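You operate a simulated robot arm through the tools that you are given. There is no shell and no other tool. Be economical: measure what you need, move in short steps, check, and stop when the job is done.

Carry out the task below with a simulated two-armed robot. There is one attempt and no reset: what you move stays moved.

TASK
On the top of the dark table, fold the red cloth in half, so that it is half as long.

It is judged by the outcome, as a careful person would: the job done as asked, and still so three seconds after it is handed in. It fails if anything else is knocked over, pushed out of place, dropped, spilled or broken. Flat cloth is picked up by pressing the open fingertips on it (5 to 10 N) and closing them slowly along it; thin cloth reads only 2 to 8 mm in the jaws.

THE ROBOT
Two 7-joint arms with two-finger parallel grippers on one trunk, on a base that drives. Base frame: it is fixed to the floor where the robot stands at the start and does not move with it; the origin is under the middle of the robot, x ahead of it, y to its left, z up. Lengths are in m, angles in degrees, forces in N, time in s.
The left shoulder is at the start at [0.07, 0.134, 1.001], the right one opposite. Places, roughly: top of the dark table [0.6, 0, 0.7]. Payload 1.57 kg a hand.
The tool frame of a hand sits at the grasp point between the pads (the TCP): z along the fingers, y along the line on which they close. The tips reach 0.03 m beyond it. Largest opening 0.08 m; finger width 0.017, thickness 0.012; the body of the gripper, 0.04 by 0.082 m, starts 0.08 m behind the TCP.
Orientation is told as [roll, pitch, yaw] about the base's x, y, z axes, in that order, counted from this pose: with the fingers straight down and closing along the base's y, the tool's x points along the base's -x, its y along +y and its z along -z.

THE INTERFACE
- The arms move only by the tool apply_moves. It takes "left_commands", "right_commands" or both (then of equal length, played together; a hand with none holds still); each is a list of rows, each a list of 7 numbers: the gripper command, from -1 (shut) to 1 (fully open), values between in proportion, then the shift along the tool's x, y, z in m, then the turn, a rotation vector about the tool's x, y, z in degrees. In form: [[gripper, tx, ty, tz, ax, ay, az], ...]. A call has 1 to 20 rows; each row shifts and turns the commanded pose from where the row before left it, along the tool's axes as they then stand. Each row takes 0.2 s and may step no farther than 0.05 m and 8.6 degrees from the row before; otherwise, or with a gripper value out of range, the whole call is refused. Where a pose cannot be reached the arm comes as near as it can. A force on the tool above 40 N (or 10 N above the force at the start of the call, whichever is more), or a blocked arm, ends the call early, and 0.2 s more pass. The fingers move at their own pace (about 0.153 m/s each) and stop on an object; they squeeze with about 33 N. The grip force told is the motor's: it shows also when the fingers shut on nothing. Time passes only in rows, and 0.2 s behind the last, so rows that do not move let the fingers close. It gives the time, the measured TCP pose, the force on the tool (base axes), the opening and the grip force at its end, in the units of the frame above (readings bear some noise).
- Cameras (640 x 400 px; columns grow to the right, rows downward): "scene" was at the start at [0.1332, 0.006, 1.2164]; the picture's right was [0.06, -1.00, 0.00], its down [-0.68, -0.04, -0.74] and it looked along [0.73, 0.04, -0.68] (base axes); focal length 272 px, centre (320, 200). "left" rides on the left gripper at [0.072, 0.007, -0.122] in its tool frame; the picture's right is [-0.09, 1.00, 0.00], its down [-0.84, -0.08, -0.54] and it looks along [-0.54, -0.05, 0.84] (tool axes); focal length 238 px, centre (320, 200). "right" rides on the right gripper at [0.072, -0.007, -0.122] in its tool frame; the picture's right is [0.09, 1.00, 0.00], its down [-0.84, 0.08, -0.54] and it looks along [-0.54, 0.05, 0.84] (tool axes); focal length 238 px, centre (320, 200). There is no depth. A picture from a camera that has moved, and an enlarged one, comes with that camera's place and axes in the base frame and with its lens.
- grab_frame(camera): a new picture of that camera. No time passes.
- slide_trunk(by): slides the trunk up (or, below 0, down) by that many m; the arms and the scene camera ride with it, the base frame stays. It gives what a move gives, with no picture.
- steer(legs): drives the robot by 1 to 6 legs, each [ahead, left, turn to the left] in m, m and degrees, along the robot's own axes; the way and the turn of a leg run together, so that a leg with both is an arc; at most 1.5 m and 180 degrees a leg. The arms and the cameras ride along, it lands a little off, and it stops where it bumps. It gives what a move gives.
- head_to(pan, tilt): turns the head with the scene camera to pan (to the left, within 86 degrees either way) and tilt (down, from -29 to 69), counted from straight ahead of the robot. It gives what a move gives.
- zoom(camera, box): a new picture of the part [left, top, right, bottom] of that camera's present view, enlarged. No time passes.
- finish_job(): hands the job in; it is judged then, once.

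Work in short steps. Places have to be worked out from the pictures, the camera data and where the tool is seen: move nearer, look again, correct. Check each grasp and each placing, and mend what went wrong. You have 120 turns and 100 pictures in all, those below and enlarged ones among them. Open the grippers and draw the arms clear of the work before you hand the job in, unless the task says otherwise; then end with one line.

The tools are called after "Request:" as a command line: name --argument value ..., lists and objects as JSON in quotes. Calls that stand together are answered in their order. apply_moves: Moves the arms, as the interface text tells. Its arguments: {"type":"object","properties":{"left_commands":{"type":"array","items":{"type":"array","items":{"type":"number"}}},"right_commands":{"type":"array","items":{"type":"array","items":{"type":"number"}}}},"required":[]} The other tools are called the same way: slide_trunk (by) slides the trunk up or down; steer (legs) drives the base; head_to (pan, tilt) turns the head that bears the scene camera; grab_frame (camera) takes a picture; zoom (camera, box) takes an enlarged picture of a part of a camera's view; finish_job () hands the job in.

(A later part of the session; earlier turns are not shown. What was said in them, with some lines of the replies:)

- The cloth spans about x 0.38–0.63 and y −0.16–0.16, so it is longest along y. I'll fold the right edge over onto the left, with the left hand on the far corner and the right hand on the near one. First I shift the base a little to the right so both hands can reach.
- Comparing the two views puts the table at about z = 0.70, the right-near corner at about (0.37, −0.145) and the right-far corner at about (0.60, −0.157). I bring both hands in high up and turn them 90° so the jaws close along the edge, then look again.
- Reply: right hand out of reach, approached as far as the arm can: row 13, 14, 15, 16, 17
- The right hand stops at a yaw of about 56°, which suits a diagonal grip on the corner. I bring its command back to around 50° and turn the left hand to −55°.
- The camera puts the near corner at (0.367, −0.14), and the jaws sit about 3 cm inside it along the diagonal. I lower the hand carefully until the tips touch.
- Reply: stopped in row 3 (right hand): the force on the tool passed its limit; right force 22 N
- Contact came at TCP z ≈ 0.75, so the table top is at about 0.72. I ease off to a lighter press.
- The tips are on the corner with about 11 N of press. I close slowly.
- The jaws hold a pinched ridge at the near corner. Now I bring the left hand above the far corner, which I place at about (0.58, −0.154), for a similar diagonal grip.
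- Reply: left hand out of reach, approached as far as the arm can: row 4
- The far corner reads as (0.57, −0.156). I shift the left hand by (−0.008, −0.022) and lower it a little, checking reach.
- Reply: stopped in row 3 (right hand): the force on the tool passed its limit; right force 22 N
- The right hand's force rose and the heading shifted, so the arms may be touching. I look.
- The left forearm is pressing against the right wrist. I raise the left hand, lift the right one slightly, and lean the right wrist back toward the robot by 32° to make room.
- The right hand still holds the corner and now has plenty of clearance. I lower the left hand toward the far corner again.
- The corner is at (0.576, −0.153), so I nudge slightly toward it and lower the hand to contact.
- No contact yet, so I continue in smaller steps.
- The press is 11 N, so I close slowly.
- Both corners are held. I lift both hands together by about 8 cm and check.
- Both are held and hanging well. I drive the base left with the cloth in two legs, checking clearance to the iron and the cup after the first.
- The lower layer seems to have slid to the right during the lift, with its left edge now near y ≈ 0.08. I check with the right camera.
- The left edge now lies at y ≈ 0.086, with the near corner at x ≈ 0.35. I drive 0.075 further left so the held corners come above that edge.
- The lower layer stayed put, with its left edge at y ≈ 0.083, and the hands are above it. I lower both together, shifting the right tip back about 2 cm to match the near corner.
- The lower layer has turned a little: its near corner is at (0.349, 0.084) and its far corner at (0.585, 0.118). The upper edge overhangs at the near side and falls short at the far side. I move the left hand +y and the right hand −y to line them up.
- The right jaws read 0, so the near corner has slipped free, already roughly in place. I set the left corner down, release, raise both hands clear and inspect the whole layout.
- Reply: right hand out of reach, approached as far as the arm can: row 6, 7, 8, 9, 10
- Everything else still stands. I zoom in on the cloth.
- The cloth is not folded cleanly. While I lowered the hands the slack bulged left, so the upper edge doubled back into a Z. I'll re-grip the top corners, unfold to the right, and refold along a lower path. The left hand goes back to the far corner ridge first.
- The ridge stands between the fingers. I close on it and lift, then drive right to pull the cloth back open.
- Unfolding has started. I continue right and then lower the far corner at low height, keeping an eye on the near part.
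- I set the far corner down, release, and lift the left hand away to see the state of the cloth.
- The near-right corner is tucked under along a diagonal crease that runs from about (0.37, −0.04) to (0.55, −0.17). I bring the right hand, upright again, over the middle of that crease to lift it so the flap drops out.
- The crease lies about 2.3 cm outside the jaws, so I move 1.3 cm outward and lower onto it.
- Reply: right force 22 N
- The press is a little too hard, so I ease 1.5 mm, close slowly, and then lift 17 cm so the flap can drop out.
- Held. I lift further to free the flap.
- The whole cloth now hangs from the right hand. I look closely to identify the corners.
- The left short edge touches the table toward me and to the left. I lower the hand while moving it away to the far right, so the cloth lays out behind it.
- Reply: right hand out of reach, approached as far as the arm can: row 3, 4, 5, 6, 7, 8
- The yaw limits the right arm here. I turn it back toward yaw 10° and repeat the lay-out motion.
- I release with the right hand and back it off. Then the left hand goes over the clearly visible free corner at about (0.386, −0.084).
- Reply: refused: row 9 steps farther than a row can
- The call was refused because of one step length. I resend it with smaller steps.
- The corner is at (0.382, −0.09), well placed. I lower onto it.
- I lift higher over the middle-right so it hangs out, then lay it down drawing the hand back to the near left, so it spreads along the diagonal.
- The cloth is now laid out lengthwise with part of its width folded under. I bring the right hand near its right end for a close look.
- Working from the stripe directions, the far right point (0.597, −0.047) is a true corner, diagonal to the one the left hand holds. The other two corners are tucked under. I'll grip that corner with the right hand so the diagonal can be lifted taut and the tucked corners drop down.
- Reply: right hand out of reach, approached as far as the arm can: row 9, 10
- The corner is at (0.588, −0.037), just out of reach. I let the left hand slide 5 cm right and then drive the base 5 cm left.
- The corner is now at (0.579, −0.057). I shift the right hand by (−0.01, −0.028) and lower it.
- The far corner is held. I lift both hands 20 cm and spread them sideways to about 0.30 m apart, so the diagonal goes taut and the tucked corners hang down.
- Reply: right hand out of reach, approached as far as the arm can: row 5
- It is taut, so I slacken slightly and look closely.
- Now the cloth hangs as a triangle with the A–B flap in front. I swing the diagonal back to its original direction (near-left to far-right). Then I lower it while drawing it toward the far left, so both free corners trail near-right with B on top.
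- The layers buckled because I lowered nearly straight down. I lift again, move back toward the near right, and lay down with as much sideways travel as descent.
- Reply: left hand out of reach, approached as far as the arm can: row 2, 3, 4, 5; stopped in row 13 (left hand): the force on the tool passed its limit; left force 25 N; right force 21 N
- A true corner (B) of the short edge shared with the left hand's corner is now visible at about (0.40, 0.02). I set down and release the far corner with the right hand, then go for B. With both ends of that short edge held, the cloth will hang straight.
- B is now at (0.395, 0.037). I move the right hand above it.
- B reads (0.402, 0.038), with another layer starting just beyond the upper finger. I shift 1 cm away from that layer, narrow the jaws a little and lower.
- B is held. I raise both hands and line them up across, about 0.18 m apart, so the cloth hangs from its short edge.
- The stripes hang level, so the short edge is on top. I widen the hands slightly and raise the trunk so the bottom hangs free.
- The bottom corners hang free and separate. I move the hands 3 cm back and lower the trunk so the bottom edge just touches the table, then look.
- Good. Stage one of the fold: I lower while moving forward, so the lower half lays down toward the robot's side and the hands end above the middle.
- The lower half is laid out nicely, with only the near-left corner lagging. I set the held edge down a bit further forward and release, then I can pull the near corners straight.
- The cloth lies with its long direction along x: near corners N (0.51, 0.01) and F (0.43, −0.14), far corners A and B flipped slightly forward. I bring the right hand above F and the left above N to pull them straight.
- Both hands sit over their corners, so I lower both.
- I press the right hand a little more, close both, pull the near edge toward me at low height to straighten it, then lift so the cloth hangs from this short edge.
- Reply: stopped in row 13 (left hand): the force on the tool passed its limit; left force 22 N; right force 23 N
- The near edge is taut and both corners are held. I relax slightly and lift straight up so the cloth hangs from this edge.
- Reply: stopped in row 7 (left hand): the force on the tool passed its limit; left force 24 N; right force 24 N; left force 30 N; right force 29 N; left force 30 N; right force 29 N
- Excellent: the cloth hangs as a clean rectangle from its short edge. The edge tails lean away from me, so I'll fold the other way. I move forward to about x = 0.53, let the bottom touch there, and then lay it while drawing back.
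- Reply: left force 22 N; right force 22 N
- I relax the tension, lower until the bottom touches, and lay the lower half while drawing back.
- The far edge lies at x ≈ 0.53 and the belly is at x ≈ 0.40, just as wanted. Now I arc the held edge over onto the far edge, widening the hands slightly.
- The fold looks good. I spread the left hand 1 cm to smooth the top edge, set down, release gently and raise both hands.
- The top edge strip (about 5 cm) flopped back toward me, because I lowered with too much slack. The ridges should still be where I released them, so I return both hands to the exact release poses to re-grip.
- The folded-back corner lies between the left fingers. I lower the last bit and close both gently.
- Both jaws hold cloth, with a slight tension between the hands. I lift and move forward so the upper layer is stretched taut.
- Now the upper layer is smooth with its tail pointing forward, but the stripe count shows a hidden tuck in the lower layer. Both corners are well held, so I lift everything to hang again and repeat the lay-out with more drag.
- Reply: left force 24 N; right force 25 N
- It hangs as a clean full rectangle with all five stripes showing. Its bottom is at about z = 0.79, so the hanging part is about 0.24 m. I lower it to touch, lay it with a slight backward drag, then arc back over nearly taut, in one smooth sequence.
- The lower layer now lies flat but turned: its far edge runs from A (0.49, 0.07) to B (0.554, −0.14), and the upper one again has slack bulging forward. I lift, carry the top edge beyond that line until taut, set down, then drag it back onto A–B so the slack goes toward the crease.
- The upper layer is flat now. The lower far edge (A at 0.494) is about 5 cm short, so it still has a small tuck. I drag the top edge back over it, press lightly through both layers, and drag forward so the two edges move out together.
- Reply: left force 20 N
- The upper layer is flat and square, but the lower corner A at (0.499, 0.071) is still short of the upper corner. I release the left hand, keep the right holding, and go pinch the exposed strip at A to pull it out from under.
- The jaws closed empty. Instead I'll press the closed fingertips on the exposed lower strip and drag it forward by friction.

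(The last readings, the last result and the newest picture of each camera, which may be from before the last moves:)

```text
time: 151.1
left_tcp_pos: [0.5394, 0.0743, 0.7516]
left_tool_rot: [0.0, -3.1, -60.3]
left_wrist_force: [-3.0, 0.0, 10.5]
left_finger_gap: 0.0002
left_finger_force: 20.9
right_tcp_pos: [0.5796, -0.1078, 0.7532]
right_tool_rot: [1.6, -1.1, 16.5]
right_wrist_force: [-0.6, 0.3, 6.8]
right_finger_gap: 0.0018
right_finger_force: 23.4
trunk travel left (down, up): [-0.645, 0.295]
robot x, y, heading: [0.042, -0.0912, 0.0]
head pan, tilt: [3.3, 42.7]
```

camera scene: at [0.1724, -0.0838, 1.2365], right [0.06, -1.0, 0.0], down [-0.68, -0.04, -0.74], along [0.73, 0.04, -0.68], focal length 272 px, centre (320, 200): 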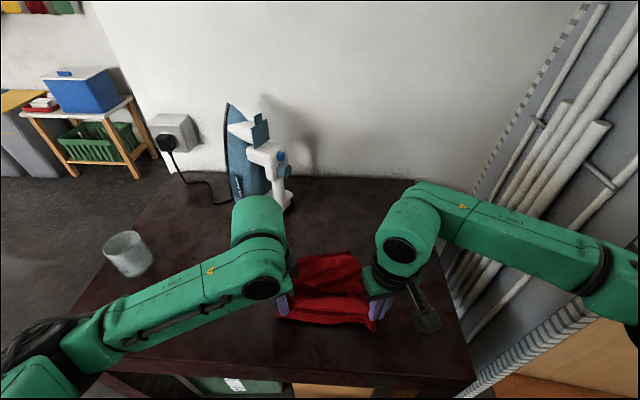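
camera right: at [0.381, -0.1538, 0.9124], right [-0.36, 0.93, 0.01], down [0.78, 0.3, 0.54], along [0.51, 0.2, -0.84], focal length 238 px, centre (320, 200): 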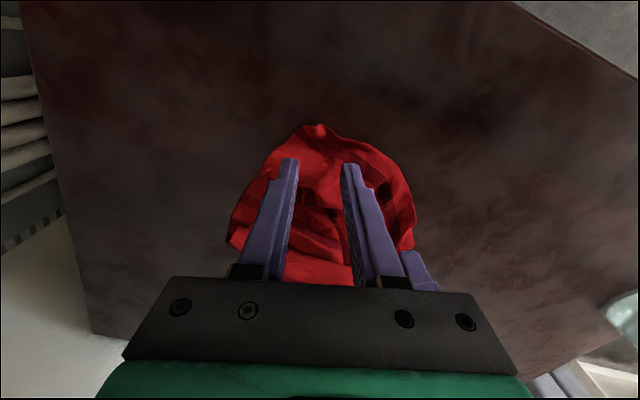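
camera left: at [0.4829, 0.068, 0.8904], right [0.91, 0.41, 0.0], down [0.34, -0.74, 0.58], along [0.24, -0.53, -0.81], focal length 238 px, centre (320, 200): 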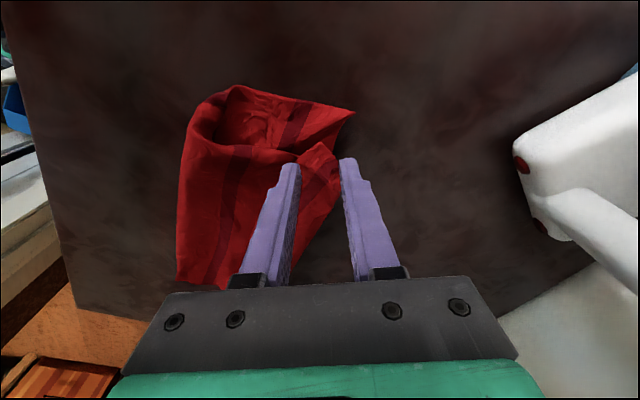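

The drag felt real friction. I now raise the left hand, release the right gently, retreat both, and use the last picture to check.

Request:
apply_moves --left_commands '[[-1, 0, 0, -0.03, 0, 0, 0], [-1, 0, 0, -0.04, 0, 0, 0], [-1, 0, 0, -0.04, 0, 0, 0], [-0.5, 0.04, 0, 0, 0, 0, 0], [0, 0.04, 0, 0, 0, 0, 0], [0, 0.04, 0, 0, 0, 0, 0], [0, 0, 0, 0, 0, 0, 0], [0, 0, 0, 0, 0, 0, 0], [0, 0, 0, 0, 0, 0, 0], [0, 0, 0, 0, 0, 0, 0], [0, 0, 0, 0, 0, 0, 0]]' --right_commands '[[-0.85, 0, 0, -0.001, 0, 0, 0], [-0.7, 0, 0, 0, 0, 0, 0], [-0.55, 0, 0, 0, 0, 0, 0], [-0.55, 0, 0, -0.01, 0, 0, 0], [-0.55, 0, 0, -0.04, 0, 0, 0], [-0.55, 0, 0, -0.04, 0, 0, 0], [-0.55, 0, 0, -0.04, 0, 0, 0], [0, 0, -0.04, 0, 0, 0, 0], [0, 0, -0.04, 0, 0, 0, 0], [0, 0, -0.04, 0, 0, 0, 0], [0, 0, -0.03, 0, 0, 0, 0]]'

Request:
zoom --camera "scene" --box '[220, 190, 420, 330]'

```text
time: 153.5
left_tcp_pos: [0.4792, 0.1836, 0.8556]
left_tool_rot: [0.0, -2.9, -60.3]
left_wrist_force: [0.2, 0.0, -0.1]
left_finger_gap: 0.04
left_finger_force: 0.1
right_tcp_pos: [0.604, -0.1875, 0.8803]
right_tool_rot: [1.6, -0.9, 16.5]
right_wrist_force: [-0.6, -0.4, -0.6]
right_finger_gap: 0.0402
right_finger_force: 0.1
right hand out of reach, approached as far as the arm can: row 10, 11
trunk travel left (down, up): [-0.645, 0.295]
robot x, y, heading: [0.0408, -0.0887, -0.0]
head pan, tilt: [3.3, 42.7]
```

```text
2.86 times, centred on (320, 260) of scene
camera zoom: at [0.1731, -0.0841, 1.2864], right [0.06, -1.0, 0.0], down [-0.68, -0.04, -0.74], along [0.73, 0.04, -0.68], focal length 776 px, centre (320, 29)
```

zoom: 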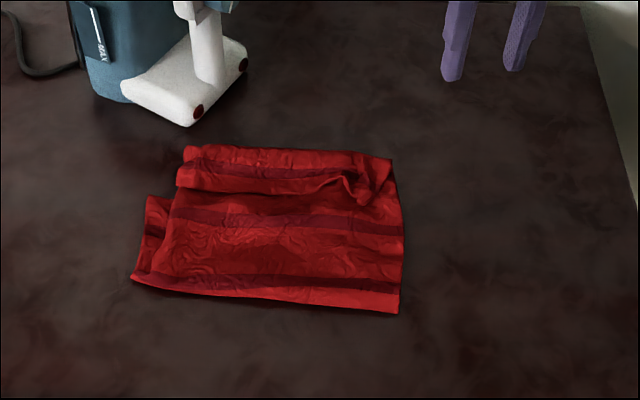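

The cloth lies folded double: about 0.15 m long instead of 0.30 and still about 0.22 m wide. The other objects in this last, close view are undisturbed. I open the grippers fully and lift clear before handing in.

Request:
apply_moves --left_commands '[[1, 0, 0, -0.03, 0, 0, 0], [1, 0, 0, -0.03, 0, 0, 0], [1, 0, 0, 0, 0, 0, 0], [1, 0, 0, 0, 0, 0, 0]]' --right_commands '[[1, 0, 0, -0.03, 0, 0, 0], [1, 0, 0, -0.03, 0, 0, 0], [1, 0, 0, 0, 0, 0, 0], [1, 0, 0, 0, 0, 0, 0]]'

Request:
finish_job

```text
time: 154.5
left_tcp_pos: [0.478, 0.1883, 0.9139]
left_tool_rot: [-0.2, -2.8, -60.2]
left_wrist_force: [-0.1, -0.4, 0.2]
left_finger_gap: 0.0799
left_finger_force: 0.1
right_tcp_pos: [0.6016, -0.1923, 0.9406]
right_tool_rot: [1.7, -1.0, 16.1]
right_wrist_force: [0.3, 0.0, -0.3]
right_finger_gap: 0.0799
right_finger_force: 0.0
right hand out of reach, approached as far as the arm can: row 2
trunk travel left (down, up): [-0.645, 0.295]
robot x, y, heading: [0.0385, -0.0904, -0.2]
head pan, tilt: [3.3, 42.7]
```

```text
The job is handed in.
```

The red cloth is folded in half on the dark table, about 0.15 m long instead of 0.30 m, but not neatly: a strip of the top far edge is turned back, one lower corner sticks out at the left, and the lower layer may still hide a small tuck.
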